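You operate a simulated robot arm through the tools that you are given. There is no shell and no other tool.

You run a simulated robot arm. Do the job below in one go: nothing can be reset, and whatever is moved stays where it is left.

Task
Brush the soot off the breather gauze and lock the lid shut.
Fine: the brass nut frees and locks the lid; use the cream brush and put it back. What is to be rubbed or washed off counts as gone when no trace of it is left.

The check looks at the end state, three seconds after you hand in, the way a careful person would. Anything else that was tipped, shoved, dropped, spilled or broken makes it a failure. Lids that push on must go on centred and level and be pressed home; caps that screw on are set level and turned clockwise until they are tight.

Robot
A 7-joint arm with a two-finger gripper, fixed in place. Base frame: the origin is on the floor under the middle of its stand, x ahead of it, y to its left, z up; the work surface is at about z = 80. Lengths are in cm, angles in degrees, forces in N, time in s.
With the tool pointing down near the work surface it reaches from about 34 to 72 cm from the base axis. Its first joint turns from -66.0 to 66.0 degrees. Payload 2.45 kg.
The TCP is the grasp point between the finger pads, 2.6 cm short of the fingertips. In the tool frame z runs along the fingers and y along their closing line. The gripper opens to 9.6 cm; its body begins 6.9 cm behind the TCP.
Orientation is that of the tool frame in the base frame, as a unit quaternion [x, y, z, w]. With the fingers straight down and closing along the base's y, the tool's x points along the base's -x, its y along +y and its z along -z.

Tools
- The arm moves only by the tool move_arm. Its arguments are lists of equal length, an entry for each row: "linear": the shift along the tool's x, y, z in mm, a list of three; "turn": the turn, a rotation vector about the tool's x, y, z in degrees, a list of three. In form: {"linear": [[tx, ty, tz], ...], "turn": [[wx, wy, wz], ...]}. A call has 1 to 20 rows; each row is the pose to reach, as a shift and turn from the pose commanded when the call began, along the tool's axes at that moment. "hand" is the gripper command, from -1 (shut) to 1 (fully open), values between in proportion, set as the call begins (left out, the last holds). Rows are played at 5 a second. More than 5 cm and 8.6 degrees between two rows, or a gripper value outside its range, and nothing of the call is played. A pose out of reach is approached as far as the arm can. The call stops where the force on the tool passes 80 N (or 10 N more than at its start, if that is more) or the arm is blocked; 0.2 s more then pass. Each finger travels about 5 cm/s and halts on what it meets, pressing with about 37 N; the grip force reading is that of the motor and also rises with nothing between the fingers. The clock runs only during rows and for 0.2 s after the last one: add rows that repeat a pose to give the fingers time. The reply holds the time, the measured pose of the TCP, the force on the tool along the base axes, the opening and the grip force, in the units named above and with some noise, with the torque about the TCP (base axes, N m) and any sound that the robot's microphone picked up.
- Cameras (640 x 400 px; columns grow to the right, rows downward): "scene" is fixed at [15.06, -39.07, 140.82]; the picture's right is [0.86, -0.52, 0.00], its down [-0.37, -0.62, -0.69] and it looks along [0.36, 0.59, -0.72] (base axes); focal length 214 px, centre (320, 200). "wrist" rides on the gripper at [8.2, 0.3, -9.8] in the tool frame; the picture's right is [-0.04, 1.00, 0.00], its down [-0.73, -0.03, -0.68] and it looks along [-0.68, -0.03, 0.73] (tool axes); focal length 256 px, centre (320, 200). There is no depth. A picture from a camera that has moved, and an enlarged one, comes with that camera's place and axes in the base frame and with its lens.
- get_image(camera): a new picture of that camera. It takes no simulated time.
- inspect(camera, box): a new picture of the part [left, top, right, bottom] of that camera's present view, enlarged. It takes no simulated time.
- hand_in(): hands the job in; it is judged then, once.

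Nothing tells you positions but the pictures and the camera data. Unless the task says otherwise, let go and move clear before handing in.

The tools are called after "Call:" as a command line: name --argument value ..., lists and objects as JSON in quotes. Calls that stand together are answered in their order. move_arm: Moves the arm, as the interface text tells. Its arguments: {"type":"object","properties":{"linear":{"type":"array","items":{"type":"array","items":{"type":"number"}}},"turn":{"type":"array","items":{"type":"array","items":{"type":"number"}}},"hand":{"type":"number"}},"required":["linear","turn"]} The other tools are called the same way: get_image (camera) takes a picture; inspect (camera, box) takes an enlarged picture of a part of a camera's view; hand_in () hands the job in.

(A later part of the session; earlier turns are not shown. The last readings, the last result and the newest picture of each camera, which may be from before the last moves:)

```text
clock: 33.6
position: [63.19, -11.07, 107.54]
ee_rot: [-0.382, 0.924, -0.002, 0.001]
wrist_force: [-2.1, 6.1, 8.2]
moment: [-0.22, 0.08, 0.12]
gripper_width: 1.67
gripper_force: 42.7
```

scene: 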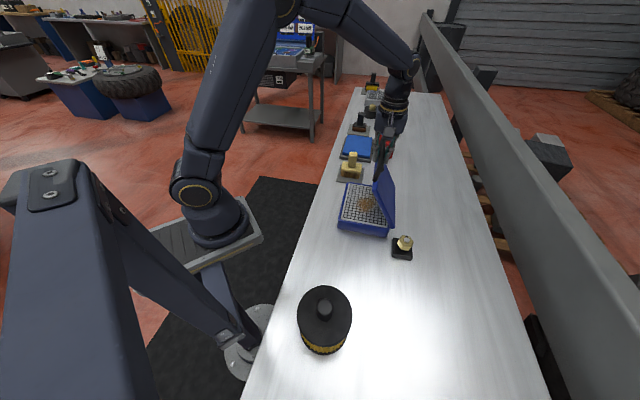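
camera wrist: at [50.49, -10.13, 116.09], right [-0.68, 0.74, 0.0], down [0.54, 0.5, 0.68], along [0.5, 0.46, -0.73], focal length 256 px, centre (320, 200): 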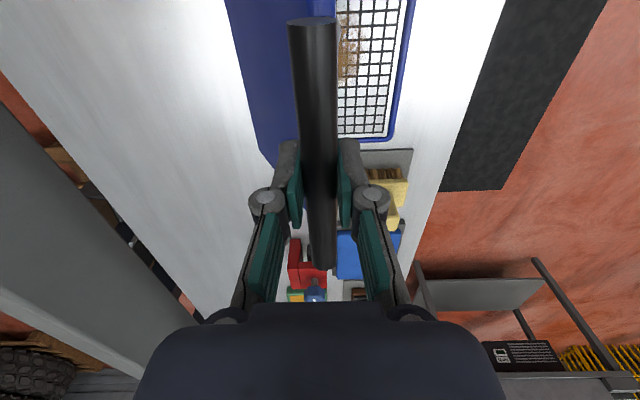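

Call:
move_arm --linear '[[0, 0, 0], [0, 0, 0], [0, 0, 0], [0, 0, 0], [0, 0, 0]]' --turn '[[0, 0, 0], [0, 0, 0], [0, 0, 0], [0, 0, 0], [0, 0, 0]]' --hand -0.5

Call:
get_image --camera "wrist"

Call:
inspect --camera "scene" --box '[320, 120, 450, 260]'

```text
clock: 34.8
position: [62.98, -10.9, 107.6]
ee_rot: [-0.383, 0.924, 0.0, 0.0]
wrist_force: [0.7, -0.9, -0.3]
moment: [0.0, -0.01, 0.01]
gripper_width: 2.42
gripper_force: 0.0
```

```text
taken
camera wrist: at [57.07, -16.59, 117.42], right [-0.68, 0.73, 0.0], down [0.54, 0.5, 0.68], along [0.5, 0.46, -0.73], focal length 256 px, centre (320, 200)
```

wrist: 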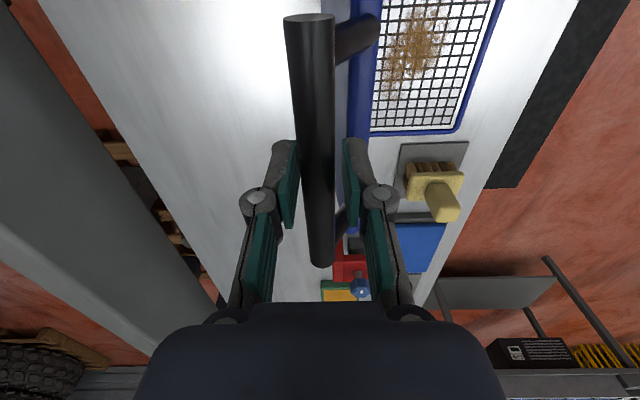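

```text
2.86 times, centred on (385, 190) of scene
camera zoom: at [15.06, -39.07, 140.82], right [0.86, -0.52, 0.0], down [-0.37, -0.62, -0.69], along [0.36, 0.59, -0.72], focal length 613 px, centre (134, 229)
```

zoom: 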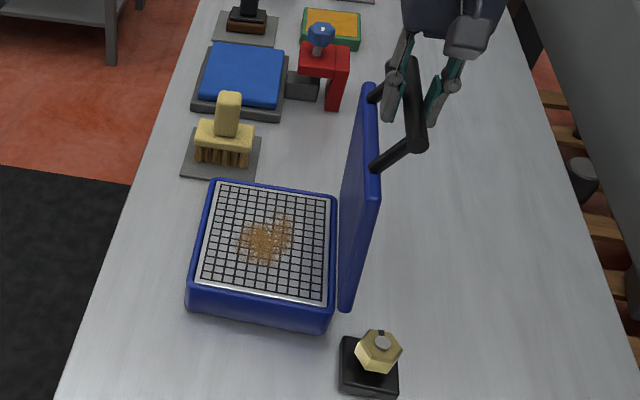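

The lid stays open against its stop. I'll open a bit more and rise straight up clear of the bar.

Call:
move_arm --linear '[[0, 0, 0], [0, 0, 0], [0, 0, -10], [0, 0, -30], [0, 0, -60], [0, 0, -90], [0, 0, -110]]' --turn '[[0, 0, 0], [0, 0, 0], [0, 0, 0], [0, 0, 0], [0, 0, 0], [0, 0, 0], [0, 0, 0]]' --hand -0.25

Call:
get_image --camera "wrist"

Call:
get_image --camera "scene"

```text
clock: 36.4
position: [63.04, -10.89, 118.64]
ee_rot: [-0.383, 0.924, 0.0, 0.0]
wrist_force: [0.0, 0.6, -0.3]
moment: [0.05, 0.05, 0.01]
gripper_width: 3.59
gripper_force: 0.0
```

```text
taken
camera wrist: at [57.01, -16.62, 128.45], right [-0.68, 0.73, 0.0], down [0.54, 0.5, 0.68], along [0.5, 0.46, -0.73], focal length 256 px, centre (320, 200)
```

wrist: 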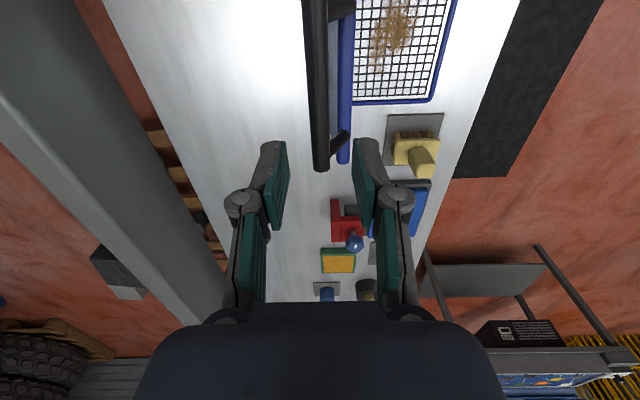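

```text
taken
```

scene: 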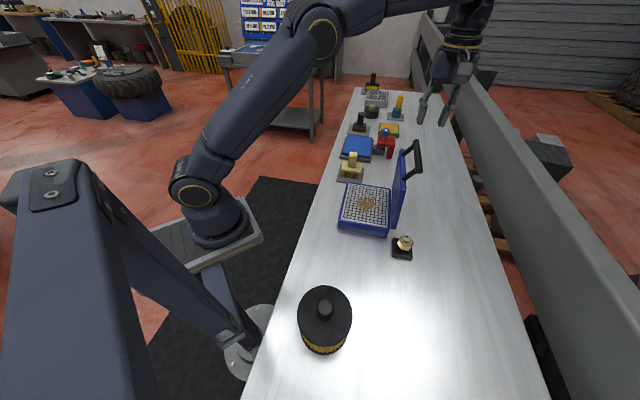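

The lid holds open. Now I'll look closely at the soot patch and the cream brush.

Call:
inspect --camera "scene" --box '[330, 140, 430, 240]'

Call:
inspect --camera "wrist" --box '[330, 0, 470, 190]'

```text
4.00 times, centred on (380, 190) of scene
camera zoom: at [15.06, -39.07, 140.82], right [0.86, -0.52, 0.0], down [-0.37, -0.62, -0.69], along [0.36, 0.59, -0.72], focal length 858 px, centre (80, 240)
```

zoom: 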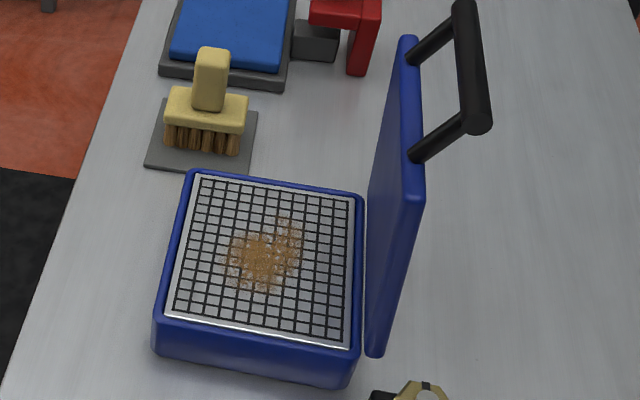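

```text
2.11 times, centred on (400, 95) of wrist
camera zoom: at [57.01, -16.62, 128.45], right [-0.68, 0.73, 0.0], down [0.54, 0.5, 0.68], along [0.5, 0.46, -0.73], focal length 539 px, centre (152, 421)
```

zoom: 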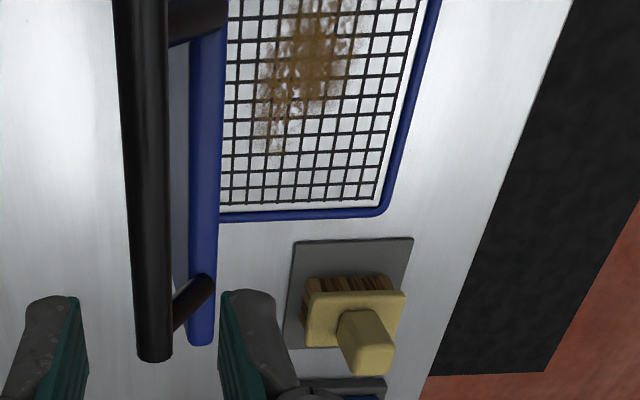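

Lid is steady and the soot sits mid-gauze. I'll swing to above the brush with the fingers closing along the bench direction (camera on the robot side).

Call:
move_arm --linear '[[-15, 14, 0], [-30, 29, 0], [-46, 44, 0], [-62, 59, 0], [-78, 74, 0], [-94, 90, 0], [-110, 105, 0], [-126, 120, 10], [-141, 135, 20], [-157, 150, 30], [-172, 165, 40], [-187, 179, 50]]' --turn '[[0, 0, 7.5], [0, 0, 15], [0, 0, 22.5], [0, 0, 30], [0, 0, 37.5], [0, 0, 45], [0, 0, 52.5], [0, 0, 60], [0, 0, 67.5], [0, 0, 75], [0, 0, 82.5], [0, 0, 90]]' --hand 0.5

Call:
get_image --camera "wrist"

Call:
get_image --camera "scene"

```text
clock: 39.0
position: [63.61, 14.95, 113.75]
ee_rot: [0.383, 0.924, 0.001, 0.0]
wrist_force: [-0.5, 0.5, 0.0]
moment: [-0.01, 0.0, 0.03]
gripper_width: 7.19
gripper_force: 0.0
```

```text
taken
camera wrist: at [58.08, 20.81, 123.53], right [0.74, 0.68, 0.0], down [0.5, -0.54, 0.68], along [0.46, -0.5, -0.73], focal length 256 px, centre (320, 200)
```

wrist: 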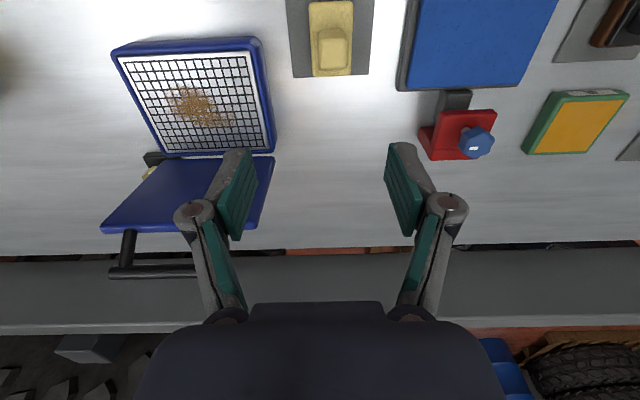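

```text
taken
```

scene: 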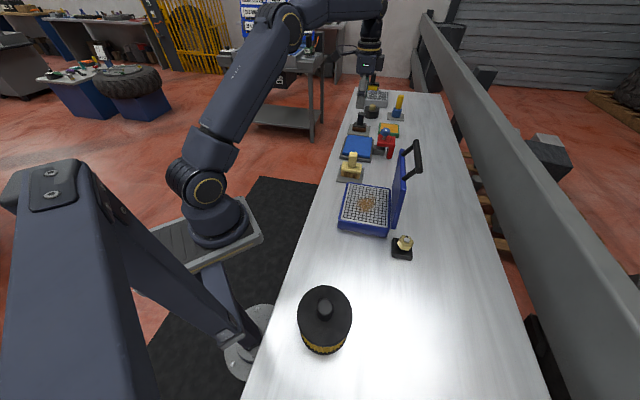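

Call:
inspect --camera "wrist" --box '[270, 0, 400, 100]'

Call:
inspect --camera "wrist" --box '[95, 25, 295, 165]'

```text
4.00 times, centred on (335, 50) of wrist
camera zoom: at [58.08, 20.81, 123.53], right [0.74, 0.68, 0.0], down [0.5, -0.54, 0.68], along [0.46, -0.5, -0.73], focal length 1024 px, centre (260, 800)
```

zoom: 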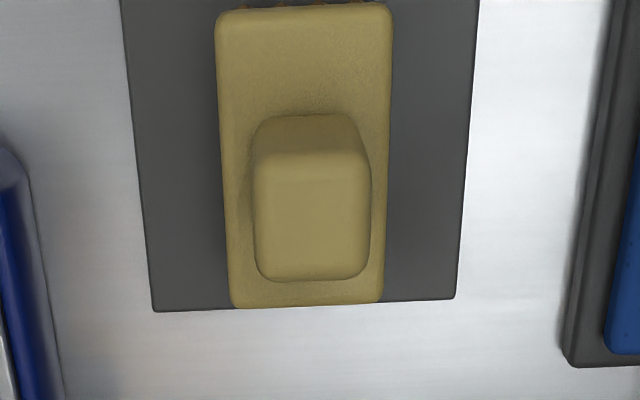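

```text
2.86 times, centred on (195, 95) of wrist
camera zoom: at [58.08, 20.81, 123.53], right [0.74, 0.68, 0.0], down [0.5, -0.54, 0.68], along [0.46, -0.5, -0.73], focal length 731 px, centre (677, 500)
```

zoom: 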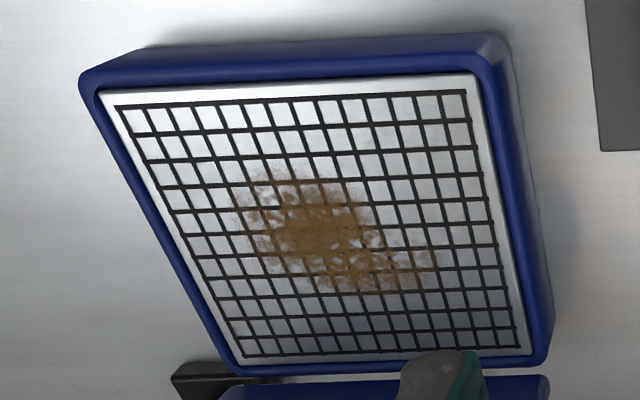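

The brush handle is about 3.1 × 2.4 cm with its top near z≈91.7, offset about 16 mm from the current tool axis. I'll centre on it and descend partway, then check.

Call:
move_arm --linear '[[2, 8, 30], [4, 16, 70], [4, 16, 100], [4, 16, 120], [4, 16, 120]]' --turn '[[0, 0, 0], [0, 0, 0], [0, 0, 0], [0, 0, 0], [0, 0, 0]]' --hand 0.4

Call:
get_image --camera "wrist"

Call:
inspect --camera "scene" --box '[310, 90, 410, 190]'

```text
clock: 40.2
position: [64.54, 16.19, 101.79]
ee_rot: [0.382, 0.924, -0.001, 0.0]
wrist_force: [-0.8, 0.0, 0.7]
moment: [0.04, -0.03, 0.0]
gripper_width: 6.72
gripper_force: 0.1
```

```text
taken
camera wrist: at [58.98, 22.13, 111.7], right [0.73, 0.68, 0.0], down [0.5, -0.54, 0.68], along [0.46, -0.5, -0.73], focal length 256 px, centre (320, 200)
```

wrist: 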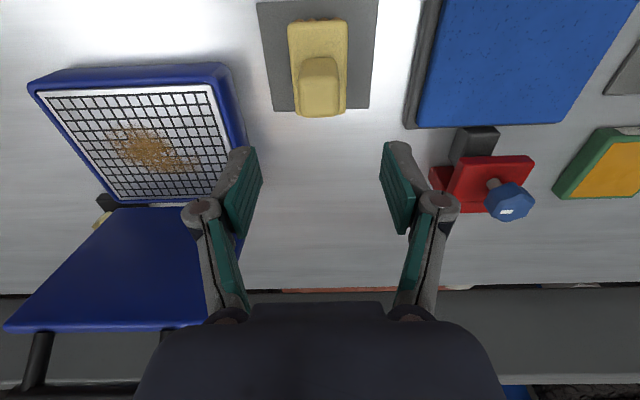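

```text
4.00 times, centred on (360, 140) of scene
camera zoom: at [15.06, -39.07, 140.82], right [0.86, -0.52, 0.0], down [-0.37, -0.62, -0.69], along [0.36, 0.59, -0.72], focal length 858 px, centre (160, 440)
```

zoom: 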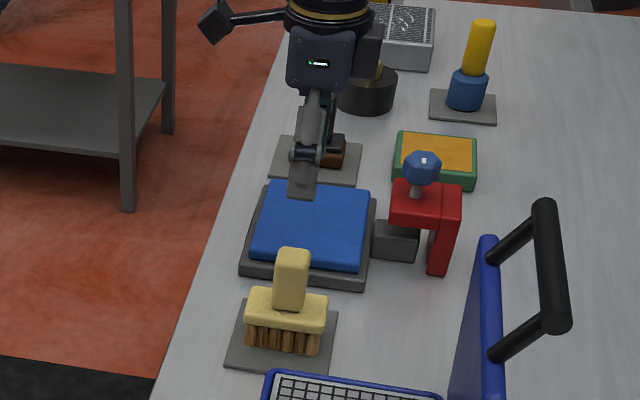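

Call:
inspect --camera "wrist" --box '[260, 0, 390, 130]'

```text
3.08 times, centred on (325, 65) of wrist
camera zoom: at [58.98, 22.13, 111.7], right [0.73, 0.68, 0.0], down [0.5, -0.54, 0.68], along [0.46, -0.5, -0.73], focal length 788 px, centre (305, 615)
```

zoom: 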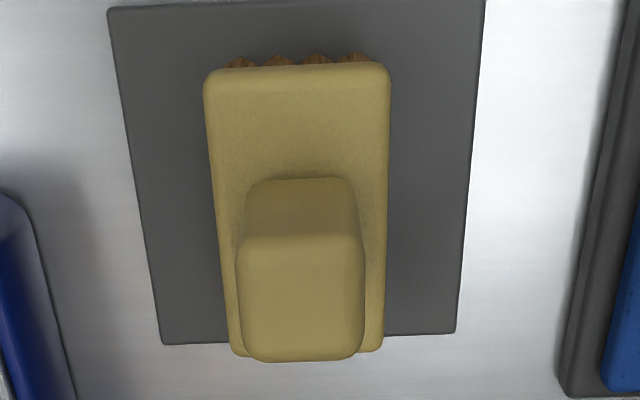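

The handle is well centred. I'll descend to grasp height and close on it.

Call:
move_arm --linear '[[2, 0, 40], [2, 0, 75], [2, 0, 100], [2, 0, 112], [2, 0, 118], [2, 0, 118]]' --turn '[[0, 0, 0], [0, 0, 0], [0, 0, 0], [0, 0, 0], [0, 0, 0], [0, 0, 0]]'

Call:
get_image --camera "wrist"

Call:
inspect --camera "scene" --box '[310, 110, 400, 200]'

```text
clock: 41.6
position: [64.44, 16.41, 89.57]
ee_rot: [0.382, 0.924, 0.0, 0.0]
wrist_force: [0.1, -0.2, 0.5]
moment: [0.01, -0.03, -0.05]
gripper_width: 6.72
gripper_force: 0.1
```

```text
taken
camera wrist: at [58.86, 22.37, 99.55], right [0.73, 0.68, 0.0], down [0.5, -0.54, 0.68], along [0.46, -0.5, -0.73], focal length 256 px, centre (320, 200)
```

wrist: 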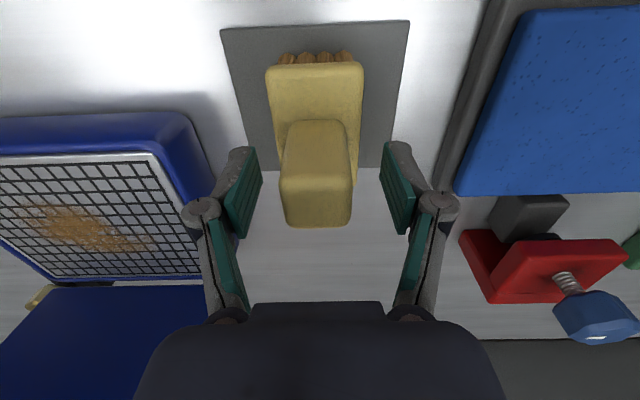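

```text
4.44 times, centred on (355, 155) of scene
camera zoom: at [15.06, -39.07, 140.82], right [0.86, -0.52, 0.0], down [-0.37, -0.62, -0.69], along [0.36, 0.59, -0.72], focal length 953 px, centre (164, 400)
```

zoom: 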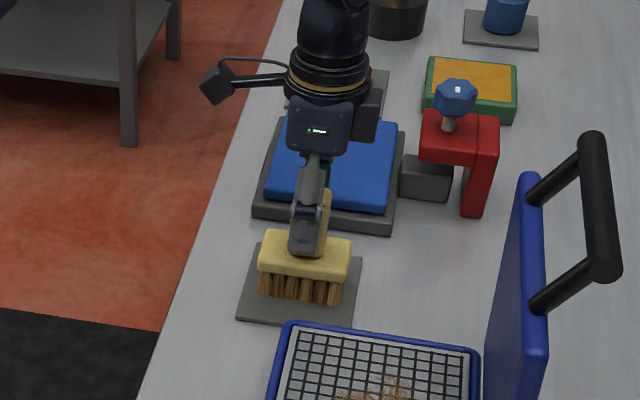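

Call:
move_arm --linear '[[0, 0, 0], [0, 0, 0], [0, 0, 0], [0, 0, 0], [0, 0, 0]]' --turn '[[0, 0, 0], [0, 0, 0], [0, 0, 0], [0, 0, 0], [0, 0, 0]]' --hand -1

Call:
get_image --camera "wrist"

```text
clock: 42.8
position: [64.32, 16.52, 89.73]
ee_rot: [0.382, 0.924, 0.0, 0.001]
wrist_force: [0.0, -0.9, 0.6]
moment: [-0.01, 0.06, 0.0]
gripper_width: 3.34
gripper_force: 37.2
```

```text
taken
camera wrist: at [58.85, 22.37, 99.57], right [0.73, 0.68, 0.0], down [0.5, -0.54, 0.68], along [0.46, -0.5, -0.73], focal length 256 px, centre (320, 200)
```

wrist: 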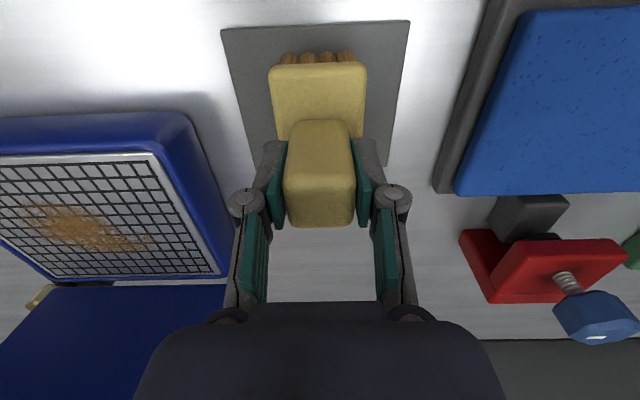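

Brush gripped at 3.3 cm (home TCP ≈ (64.4, 16.5, 89.7)). I'll lift it straight up and carry it over the gauze centre near (55.5, -3.8).

Call:
move_arm --linear '[[0, 0, -10], [0, 0, -40], [0, 0, -80], [0, 0, -115], [0, 0, -140], [-13, -34, -140], [-27, -69, -140], [-40, -103, -140], [-53, -137, -140], [-67, -172, -140], [-80, -206, -140], [-80, -206, -140]]' --turn '[[0, 0, 0], [0, 0, 0], [0, 0, 0], [0, 0, 0], [0, 0, 0], [0, 0, 0], [0, 0, 0], [0, 0, 0], [0, 0, 0], [0, 0, 0], [0, 0, 0], [0, 0, 0]]'

Call:
get_image --camera "wrist"

Call:
get_image --camera "scene"

```text
clock: 45.4
position: [55.41, -3.61, 103.62]
ee_rot: [0.383, 0.924, 0.0, 0.0]
wrist_force: [0.8, 0.1, -2.3]
moment: [0.0, 0.0, -0.01]
gripper_width: 3.35
gripper_force: 37.1
```

```text
taken
camera wrist: at [49.93, 2.22, 113.56], right [0.73, 0.68, 0.0], down [0.5, -0.54, 0.68], along [0.46, -0.5, -0.73], focal length 256 px, centre (320, 200)
```

wrist: 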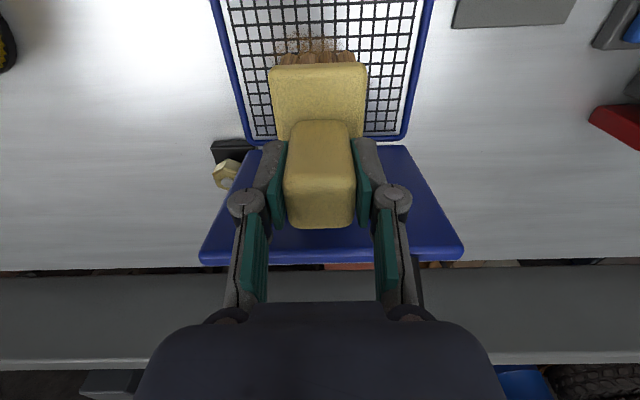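

```text
taken
```

scene: 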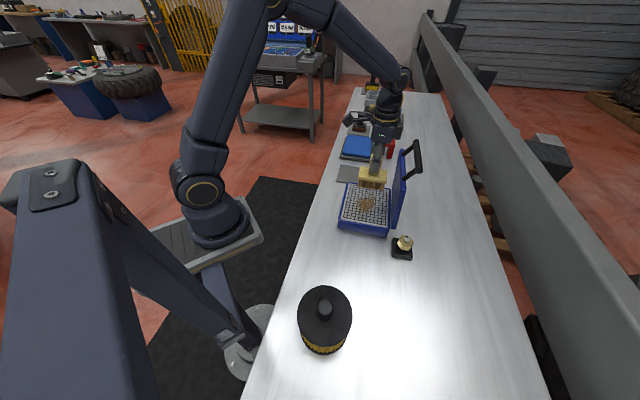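

Call:
inspect --camera "scene" --box '[330, 130, 430, 240]'

```text
3.64 times, centred on (380, 185) of scene
camera zoom: at [15.06, -39.07, 140.81], right [0.86, -0.52, 0.0], down [-0.37, -0.62, -0.69], along [0.36, 0.59, -0.72], focal length 780 px, centre (102, 254)
```

zoom: 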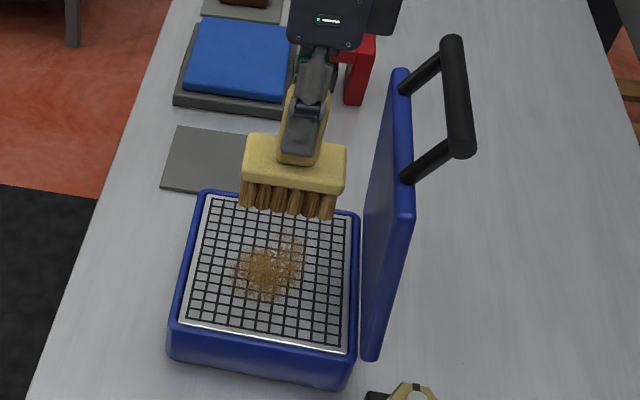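

The brush is aligned over the patch. I'll descend to just above the gauze, then feel for contact in small steps.

Call:
move_arm --linear '[[0, 0, 30], [0, 0, 55], [0, 0, 70], [0, 0, 78], [0, 0, 82], [0, 0, 82]]' --turn '[[0, 0, 0], [0, 0, 0], [0, 0, 0], [0, 0, 0], [0, 0, 0], [0, 0, 0]]'

Call:
inspect --camera "scene" --box '[330, 130, 430, 240]'

```text
clock: 46.8
position: [55.41, -3.76, 95.39]
ee_rot: [0.383, 0.924, 0.0, 0.0]
wrist_force: [0.2, -0.2, -3.0]
moment: [0.05, 0.02, -0.01]
gripper_width: 3.36
gripper_force: 37.0
```

```text
3.64 times, centred on (380, 185) of scene
camera zoom: at [15.06, -39.07, 140.81], right [0.86, -0.52, 0.0], down [-0.37, -0.62, -0.69], along [0.36, 0.59, -0.72], focal length 780 px, centre (102, 254)
```

zoom: 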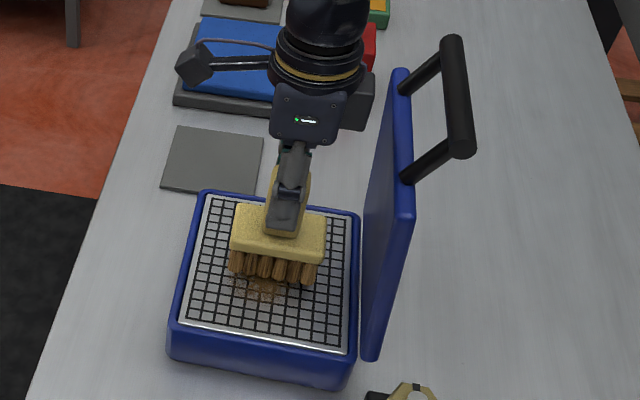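

Call:
move_arm --linear '[[0, 0, 3], [0, 0, 6], [0, 0, 8], [0, 0, 8]]' --turn '[[0, 0, 0], [0, 0, 0], [0, 0, 0], [0, 0, 0]]'

Call:
inspect --camera "scene" --box '[350, 160, 410, 230]'

```text
clock: 47.8
position: [55.46, -3.81, 94.67]
ee_rot: [0.383, 0.924, 0.0, 0.0]
wrist_force: [0.0, 0.3, -2.0]
moment: [0.02, -0.02, 0.01]
gripper_width: 3.34
gripper_force: 37.2
```

```text
5.71 times, centred on (380, 195) of scene
camera zoom: at [15.06, -39.07, 140.81], right [0.86, -0.52, 0.0], down [-0.37, -0.62, -0.69], along [0.36, 0.59, -0.72], focal length 1226 px, centre (-23, 229)
```

zoom: 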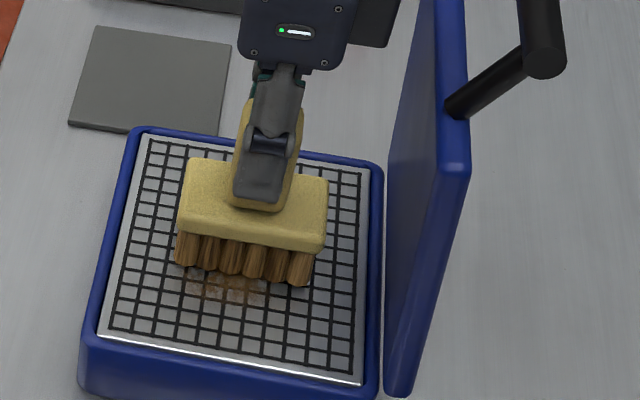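

Call:
move_arm --linear '[[0, 0, 2], [0, 0, 4], [0, 0, 4]]' --turn '[[0, 0, 0], [0, 0, 0], [0, 0, 0]]'

```text
clock: 48.6
position: [55.35, -3.93, 94.22]
ee_rot: [0.382, 0.924, 0.0, 0.0]
wrist_force: [0.5, -0.2, -2.5]
moment: [-0.01, -0.01, -0.01]
gripper_width: 3.33
gripper_force: 37.4
```

Call:
move_arm --linear '[[0, 0, 2], [0, 0, 4], [0, 0, 4]]' --turn '[[0, 0, 0], [0, 0, 0], [0, 0, 0]]'

Call:
inspect --camera "scene" --box '[350, 160, 410, 230]'

```text
clock: 49.4
position: [55.35, -3.88, 93.99]
ee_rot: [0.383, 0.924, 0.0, 0.0]
wrist_force: [-4.1, 0.9, 12.2]
moment: [0.07, 0.36, 0.02]
gripper_width: 3.37
gripper_force: 36.9
```

```text
5.71 times, centred on (380, 195) of scene
camera zoom: at [15.03, -39.07, 140.82], right [0.86, -0.52, 0.0], down [-0.37, -0.62, -0.69], along [0.36, 0.59, -0.72], focal length 1226 px, centre (-23, 229)
```

zoom: 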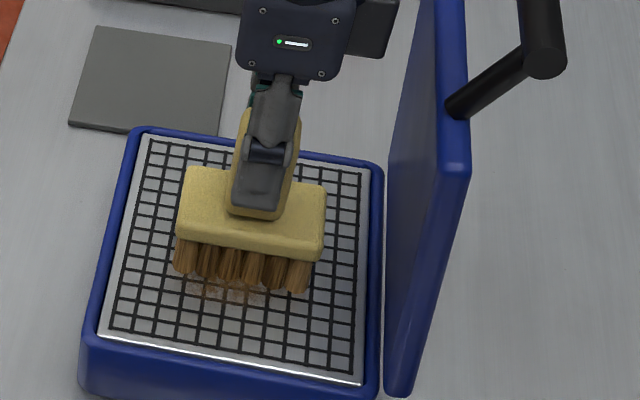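

Contact with about 14 N. I'll sweep along the bench direction across the patch.

Call:
move_arm --linear '[[0, 8, 0], [0, 16, 0], [0, 24, 0], [0, 32, 0], [0, 38, 0], [0, 28, 0], [0, 18, 0], [0, 8, 0], [0, -2, 0], [0, -12, 0], [0, -22, 0], [0, -32, 0], [0, -38, 0], [0, -28, 0], [0, -18, 0], [0, -8, 0], [0, 0, 0]]' --turn '[[0, 0, 0], [0, 0, 0], [0, 0, 0], [0, 0, 0], [0, 0, 0], [0, 0, 0], [0, 0, 0], [0, 0, 0], [0, 0, 0], [0, 0, 0], [0, 0, 0], [0, 0, 0], [0, 0, 0], [0, 0, 0], [0, 0, 0], [0, 0, 0], [0, 0, 0]]'

Call:
inspect --camera "scene" --box '[350, 160, 410, 230]'

Call:
get_image --camera "wrist"

```text
clock: 53.0
position: [55.23, -3.74, 93.86]
ee_rot: [0.383, 0.924, 0.0, 0.001]
wrist_force: [-4.4, -3.8, 16.1]
moment: [0.09, 0.4, 0.14]
gripper_width: 3.35
gripper_force: 37.3
```

```text
5.71 times, centred on (380, 195) of scene
camera zoom: at [15.02, -39.08, 140.82], right [0.86, -0.52, 0.0], down [-0.37, -0.62, -0.69], along [0.36, 0.59, -0.72], focal length 1226 px, centre (-23, 229)
```

zoom: 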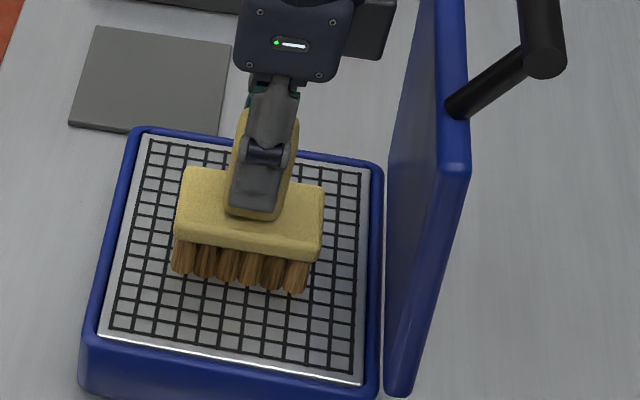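

```text
taken
camera wrist: at [49.74, 2.09, 103.85], right [0.74, 0.68, 0.0], down [0.5, -0.54, 0.68], along [0.46, -0.5, -0.73], focal length 256 px, centre (320, 200)
```

wrist: 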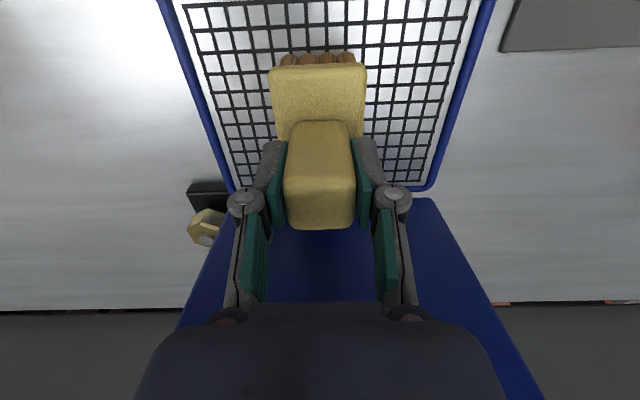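

The visible soot is gone outside the brush footprint. I'll lift to check the whole gauze.

Call:
move_arm --linear '[[0, 0, -10], [0, 0, -40], [0, 0, -80], [0, 0, -110], [0, 40, -130], [0, 80, -130], [0, 120, -130], [0, 150, -130]]' --turn '[[0, 0, 0], [0, 0, 0], [0, 0, 0], [0, 0, 0], [0, 0, 0], [0, 0, 0], [0, 0, 0], [0, 0, 0]]'

Call:
inspect --camera "scene" --box '[345, 165, 405, 240]'

Call:
get_image --camera "wrist"

```text
clock: 54.8
position: [65.99, 6.83, 106.86]
ee_rot: [0.383, 0.924, 0.0, 0.0]
wrist_force: [-0.6, -0.8, -2.0]
moment: [0.0, 0.0, 0.01]
gripper_width: 3.35
gripper_force: 37.2
```

```text
5.33 times, centred on (375, 202) of scene
camera zoom: at [15.06, -39.07, 140.81], right [0.86, -0.52, 0.0], down [-0.37, -0.62, -0.69], along [0.36, 0.59, -0.72], focal length 1144 px, centre (27, 187)
```

zoom: 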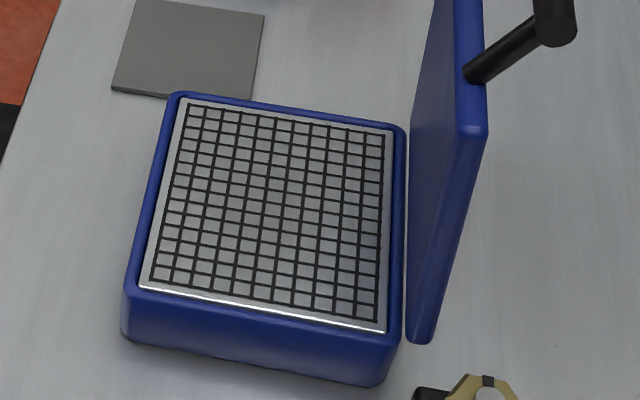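

```text
taken
camera wrist: at [60.46, 12.74, 116.77], right [0.74, 0.68, 0.0], down [0.5, -0.54, 0.68], along [0.46, -0.5, -0.73], focal length 256 px, centre (320, 200)
```

wrist: 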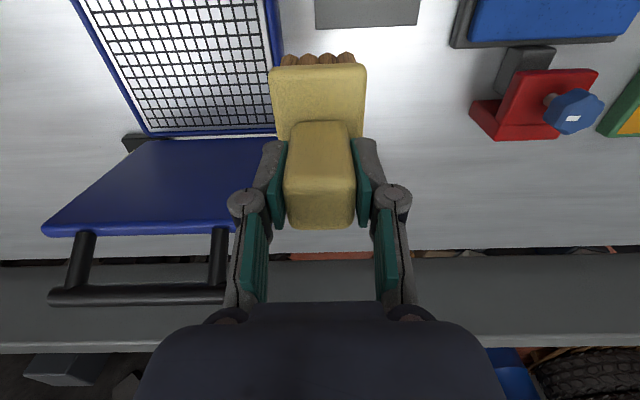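

Call:
inspect --camera "scene" --box '[355, 180, 390, 212]'

Call:
inspect --camera "wrist" --box '[70, 0, 290, 140]'

```text
12.50 times, centred on (372, 196) of scene
camera zoom: at [15.06, -39.07, 140.81], right [0.86, -0.52, 0.0], down [-0.37, -0.62, -0.69], along [0.36, 0.59, -0.72], focal length 2681 px, centre (-336, 250)
```

zoom: 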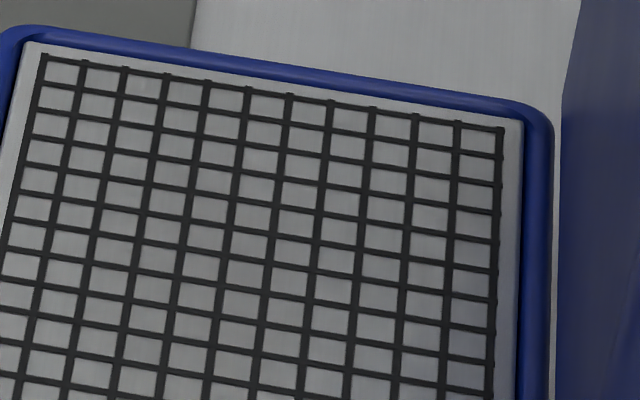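

```text
2.86 times, centred on (180, 70) of wrist
camera zoom: at [60.46, 12.74, 116.77], right [0.74, 0.68, 0.0], down [0.5, -0.54, 0.68], along [0.46, -0.5, -0.73], focal length 731 px, centre (720, 571)
```

zoom: 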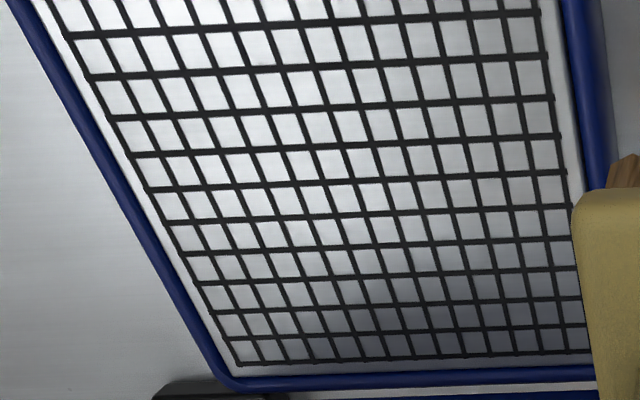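

Call:
inspect --camera "scene" --box '[338, 196, 385, 232]'

Call:
inspect --camera "scene" --box '[330, 120, 400, 190]'

```text
11.11 times, centred on (362, 214) of scene
camera zoom: at [15.06, -39.07, 140.81], right [0.86, -0.52, 0.0], down [-0.37, -0.62, -0.69], along [0.36, 0.59, -0.72], focal length 2383 px, centre (-141, 44)
```

zoom: 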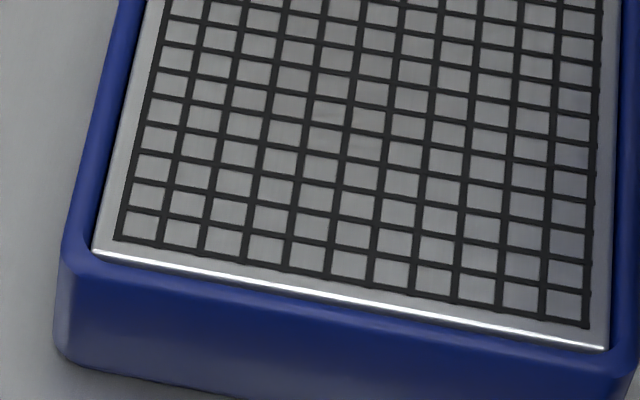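

```text
5.71 times, centred on (365, 155) of scene
camera zoom: at [15.06, -39.07, 140.81], right [0.86, -0.52, 0.0], down [-0.37, -0.62, -0.69], along [0.36, 0.59, -0.72], focal length 1226 px, centre (63, 457)
```

zoom: 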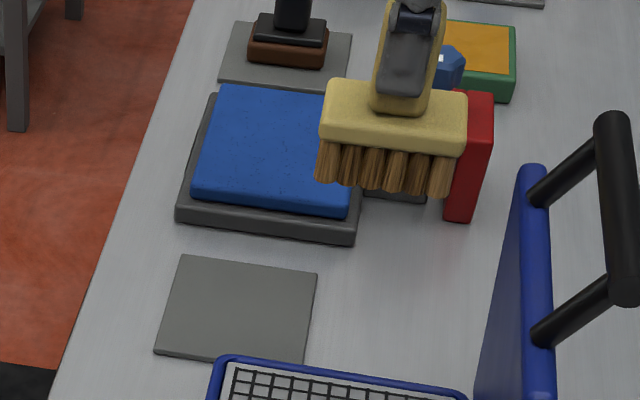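

Almost clean, but I see possibly faint traces mid-gauze. I'll go back and brush several more passes with slight sideways offsets.

Call:
move_arm --linear '[[0, -40, 0], [0, -80, 0], [0, -120, 0], [0, -150, 0], [0, -150, 30], [0, -150, 65], [0, -150, 95], [0, -150, 115], [0, -150, 125], [0, -150, 130], [0, -150, 130]]' --turn '[[0, 0, 0], [0, 0, 0], [0, 0, 0], [0, 0, 0], [0, 0, 0], [0, 0, 0], [0, 0, 0], [0, 0, 0], [0, 0, 0], [0, 0, 0], [0, 0, 0]]'

```text
clock: 57.2
position: [55.17, -3.72, 94.0]
ee_rot: [0.382, 0.924, 0.0, 0.0]
wrist_force: [-2.4, -0.4, 5.6]
moment: [0.27, 0.39, 0.05]
gripper_width: 3.33
gripper_force: 37.1
```

Call:
move_arm --linear '[[2, 8, 1], [4, 18, 1], [6, 28, 1], [8, 36, 1], [10, 26, 1], [12, 14, 1], [12, 2, 1], [12, -10, 1], [12, -22, 1], [12, -34, 1], [10, -38, 1], [8, -28, 1], [6, -18, 1], [4, -8, 1], [2, 2, 1], [0, 12, 1], [-2, 22, 1], [-4, 32, 1], [-6, 38, 1], [-8, 30, 1]]' --turn '[[0, 0, 0], [0, 0, 0], [0, 0, 0], [0, 0, 0], [0, 0, 0], [0, 0, 0], [0, 0, 0], [0, 0, 0], [0, 0, 0], [0, 0, 0], [0, 0, 0], [0, 0, 0], [0, 0, 0], [0, 0, 0], [0, 0, 0], [0, 0, 0], [0, 0, 0], [0, 0, 0], [0, 0, 0], [0, 0, 0]]'

```text
clock: 61.4
position: [57.96, -2.31, 93.8]
ee_rot: [0.382, 0.924, 0.0, 0.001]
wrist_force: [0.3, 0.1, -2.9]
moment: [0.01, 0.02, -0.01]
gripper_width: 3.33
gripper_force: 36.9
```

Call:
get_image --camera "wrist"

Call:
inspect --camera "scene" --box '[345, 155, 415, 235]'

```text
taken
camera wrist: at [52.52, 3.61, 103.67], right [0.73, 0.68, 0.0], down [0.5, -0.54, 0.68], along [0.46, -0.5, -0.73], focal length 256 px, centre (320, 200)
```

wrist: 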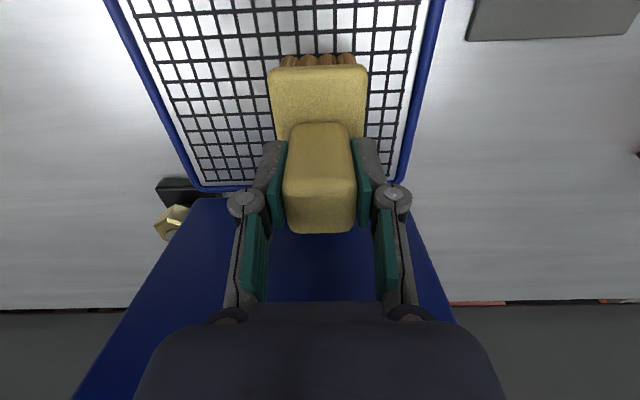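

```text
5.00 times, centred on (380, 195) of scene
camera zoom: at [15.06, -39.07, 140.81], right [0.86, -0.52, 0.0], down [-0.37, -0.62, -0.69], along [0.36, 0.59, -0.72], focal length 1072 px, centre (20, 225)
```

zoom: 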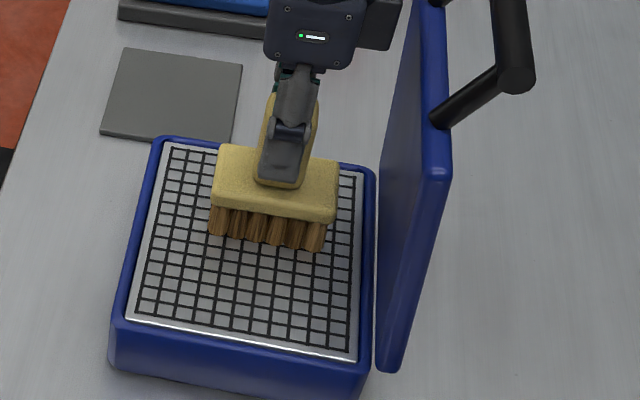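

The brush slid up slightly in the grip. I'll lower a few millimetres to regain contact and do the remaining offset passes.

Call:
move_arm --linear '[[0, 0, 2], [0, 0, 3.5], [-1, -10, 3.5], [-2, -20, 3.5], [-3, -30, 3.5], [-4, -40, 3.5], [-4, -50, 3.5], [-4, -60, 3.5], [-4, -66, 3.5], [-2, -56, 3.5], [0, -46, 3.5], [2, -36, 3.5], [4, -26, 3.5], [6, -16, 3.5], [8, -6, 3.5], [8, 4, 3.5], [8, -6, 3.5], [8, -16, 3.5], [8, -26, 3.5], [8, -30, 3.5]]' --turn '[[0, 0, 0], [0, 0, 0], [0, 0, 0], [0, 0, 0], [0, 0, 0], [0, 0, 0], [0, 0, 0], [0, 0, 0], [0, 0, 0], [0, 0, 0], [0, 0, 0], [0, 0, 0], [0, 0, 0], [0, 0, 0], [0, 0, 0], [0, 0, 0], [0, 0, 0], [0, 0, 0], [0, 0, 0], [0, 0, 0]]'

Call:
get_image --camera "wrist"

```text
clock: 65.6
position: [55.1, -3.74, 93.45]
ee_rot: [0.382, 0.924, 0.0, -0.001]
wrist_force: [0.6, 1.0, 0.5]
moment: [0.05, -0.15, 0.04]
gripper_width: 3.33
gripper_force: 37.1
```

```text
taken
camera wrist: at [49.73, 2.16, 103.33], right [0.73, 0.68, 0.0], down [0.5, -0.54, 0.68], along [0.46, -0.5, -0.73], focal length 256 px, centre (320, 200)
```

wrist: 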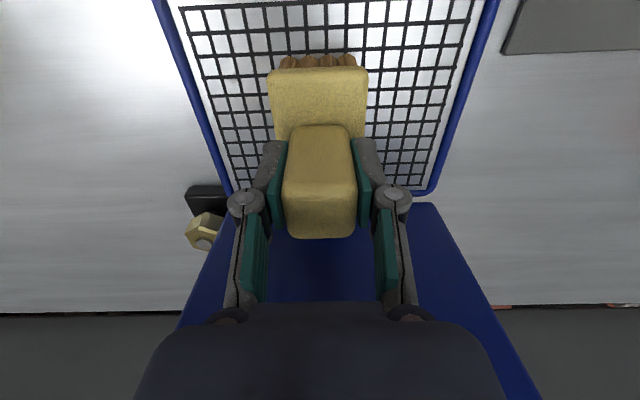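

Call:
move_arm --linear '[[0, 0, -10], [0, 0, -40], [0, 0, -80], [0, 0, -110], [0, 40, -130], [0, 80, -130], [0, 120, -130], [0, 150, -130]]' --turn '[[0, 0, 0], [0, 0, 0], [0, 0, 0], [0, 0, 0], [0, 0, 0], [0, 0, 0], [0, 0, 0], [0, 0, 0]]'

Call:
inspect --camera "scene" --box '[338, 196, 385, 232]'

Call:
inspect --camera "scene" --box '[345, 180, 395, 215]'

Call:
inspect --camera "wrist" --box '[70, 0, 290, 140]'

```text
clock: 67.4
position: [65.97, 6.84, 106.41]
ee_rot: [0.382, 0.924, 0.0, 0.001]
wrist_force: [-1.5, 1.4, -2.0]
moment: [-0.02, 0.03, -0.01]
gripper_width: 3.35
gripper_force: 36.4
```

```text
11.11 times, centred on (362, 214) of scene
camera zoom: at [15.06, -39.07, 140.81], right [0.86, -0.52, 0.0], down [-0.37, -0.62, -0.69], along [0.36, 0.59, -0.72], focal length 2383 px, centre (-141, 44)
```

zoom: 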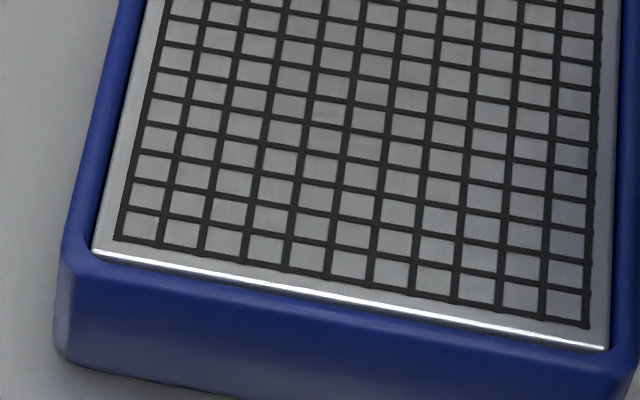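

```text
11.43 times, centred on (370, 198) of scene
camera zoom: at [15.06, -39.07, 140.81], right [0.86, -0.52, 0.0], down [-0.37, -0.62, -0.69], along [0.36, 0.59, -0.72], focal length 2451 px, centre (-251, 229)
```

zoom: 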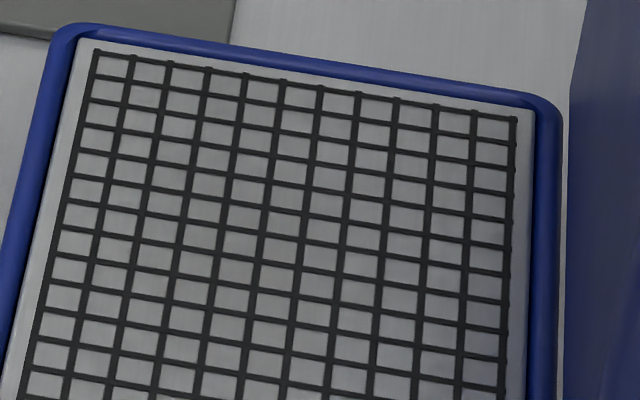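

```text
2.86 times, centred on (180, 70) of wrist
camera zoom: at [60.48, 12.77, 116.38], right [0.73, 0.68, 0.0], down [0.5, -0.54, 0.68], along [0.46, -0.5, -0.73], focal length 731 px, centre (720, 571)
```

zoom: 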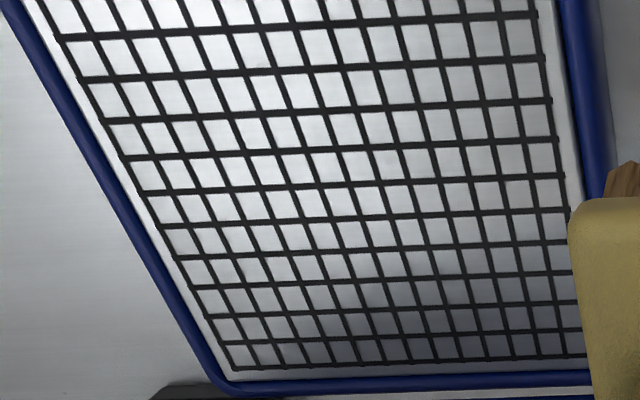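

Call:
inspect --camera "scene" --box '[356, 196, 374, 212]'

Call:
inspect --camera "wrist" --box '[80, 0, 250, 60]'

```text
16.00 times, centred on (365, 204) of scene
camera zoom: at [15.06, -39.07, 140.81], right [0.86, -0.52, 0.0], down [-0.37, -0.62, -0.69], along [0.36, 0.59, -0.72], focal length 3432 px, centre (-400, 136)
```

zoom: 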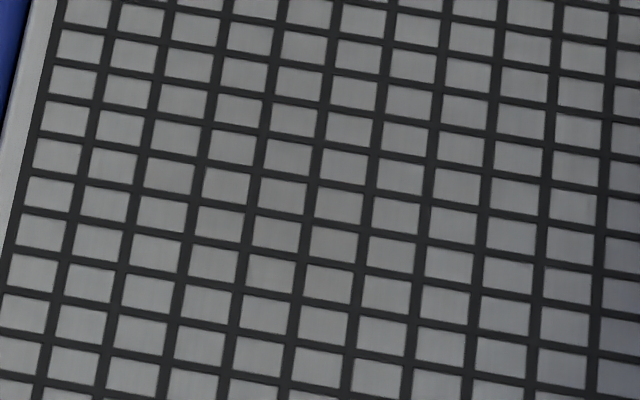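

```text
3.76 times, centred on (165, 30) of wrist
camera zoom: at [60.48, 12.77, 116.38], right [0.73, 0.68, 0.0], down [0.5, -0.54, 0.68], along [0.46, -0.5, -0.73], focal length 964 px, centre (904, 840)
```

zoom: 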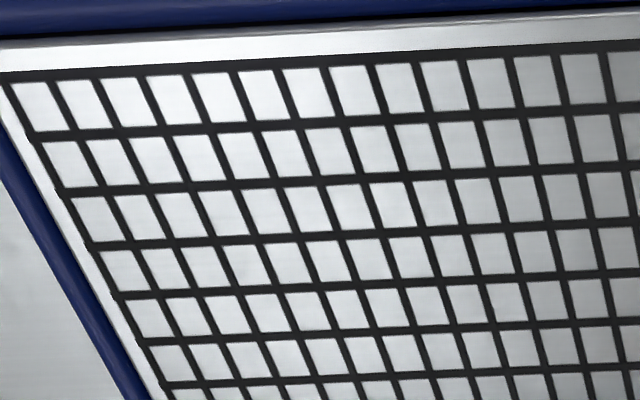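

The gauze is clean. Next I'll carry the brush back to its grey rest and lower it close to the mat.

Call:
move_arm --linear '[[26, 19, 0], [53, 38, 0], [79, 57, 0], [79, 57, 40], [79, 57, 80], [79, 57, 115], [79, 57, 140], [79, 57, 155], [79, 57, 162], [79, 57, 162]]' --turn '[[0, 0, 0], [0, 0, 0], [0, 0, 0], [0, 0, 0], [0, 0, 0], [0, 0, 0], [0, 0, 0], [0, 0, 0], [0, 0, 0], [0, 0, 0]]'

Call:
get_image --camera "wrist"

Call:
inspect --camera "scene" --box '[310, 130, 390, 200]'

```text
clock: 69.6
position: [64.46, 16.44, 90.34]
ee_rot: [0.383, 0.924, 0.001, 0.0]
wrist_force: [0.1, -0.4, -1.5]
moment: [-0.01, -0.03, -0.02]
gripper_width: 3.34
gripper_force: 37.2
```

```text
taken
camera wrist: at [58.88, 22.35, 100.2], right [0.73, 0.68, 0.0], down [0.5, -0.54, 0.68], along [0.46, -0.5, -0.73], focal length 256 px, centre (320, 200)
```

wrist: 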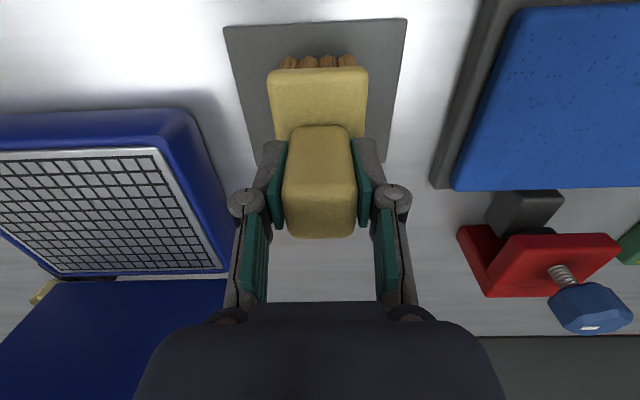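

```text
5.71 times, centred on (350, 165) of scene
camera zoom: at [15.06, -39.07, 140.81], right [0.86, -0.52, 0.0], down [-0.37, -0.62, -0.69], along [0.36, 0.59, -0.72], focal length 1226 px, centre (149, 400)
```

zoom: 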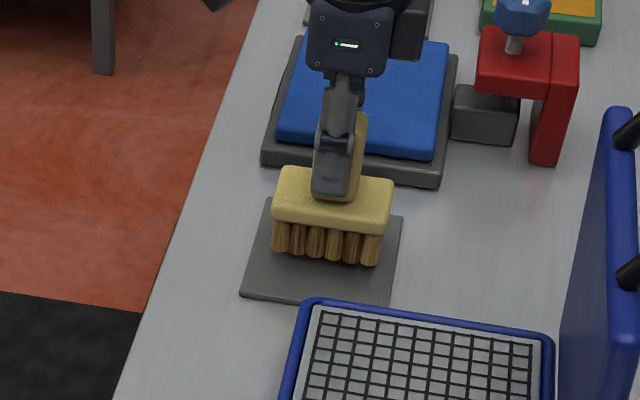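

Call:
move_arm --linear '[[0, 0, 5], [0, 0, 9], [0, 0, 11], [0, 0, 11]]' --turn '[[0, 0, 0], [0, 0, 0], [0, 0, 0], [0, 0, 0]]'

```text
clock: 70.6
position: [64.43, 16.45, 89.12]
ee_rot: [0.382, 0.924, 0.0, 0.0]
wrist_force: [0.8, -0.1, -3.3]
moment: [0.03, -0.01, 0.05]
gripper_width: 3.34
gripper_force: 37.1
```

Call:
move_arm --linear '[[0, 0, 1.5], [0, 0, 1.5], [0, 0, 1.5]]' --turn '[[0, 0, 0], [0, 0, 0], [0, 0, 0]]'

```text
clock: 71.4
position: [64.36, 16.47, 89.06]
ee_rot: [0.382, 0.924, 0.0, 0.0]
wrist_force: [-1.1, -0.5, 3.4]
moment: [0.08, 0.23, -0.01]
gripper_width: 3.36
gripper_force: 36.8
```

Contact with the mat (~6 N). I'll release and back straight up.

Call:
move_arm --linear '[[0, 0, 0], [0, 0, 0], [0, 0, 0], [0, 0, 0], [0, 0, -15], [0, 0, -50], [0, 0, -90], [0, 0, -130], [0, 0, -170]]' --turn '[[0, 0, 0], [0, 0, 0], [0, 0, 0], [0, 0, 0], [0, 0, 0], [0, 0, 0], [0, 0, 0], [0, 0, 0], [0, 0, 0]]' --hand 0.4

Call:
get_image --camera "wrist"

Call:
inspect --camera "scene" --box '[320, 130, 420, 240]'

```text
clock: 73.4
position: [64.27, 16.34, 106.17]
ee_rot: [0.383, 0.924, 0.0, 0.0]
wrist_force: [-0.3, 0.6, -0.3]
moment: [0.03, -0.05, -0.01]
gripper_width: 6.72
gripper_force: 0.1
```

```text
taken
camera wrist: at [58.78, 22.29, 116.05], right [0.73, 0.68, 0.0], down [0.5, -0.54, 0.68], along [0.46, -0.5, -0.73], focal length 256 px, centre (320, 200)
```

wrist: 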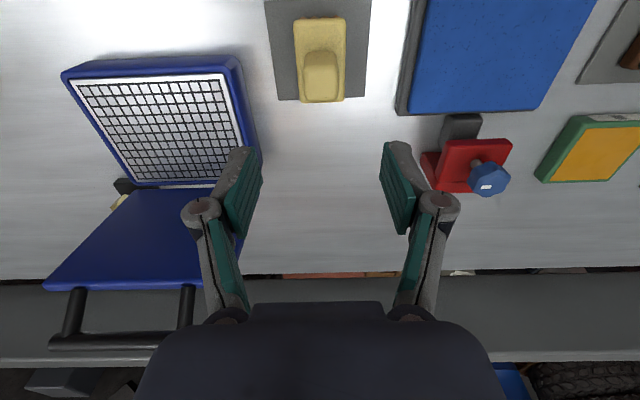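

```text
3.64 times, centred on (370, 185) of scene
camera zoom: at [15.05, -39.07, 140.82], right [0.86, -0.52, 0.0], down [-0.37, -0.62, -0.69], along [0.36, 0.59, -0.72], focal length 780 px, centre (138, 254)
```

zoom: 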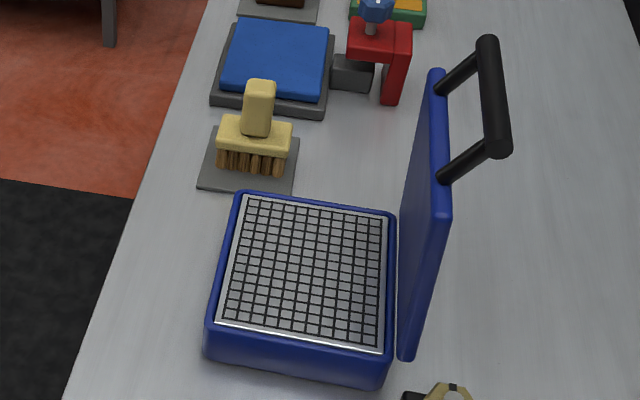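

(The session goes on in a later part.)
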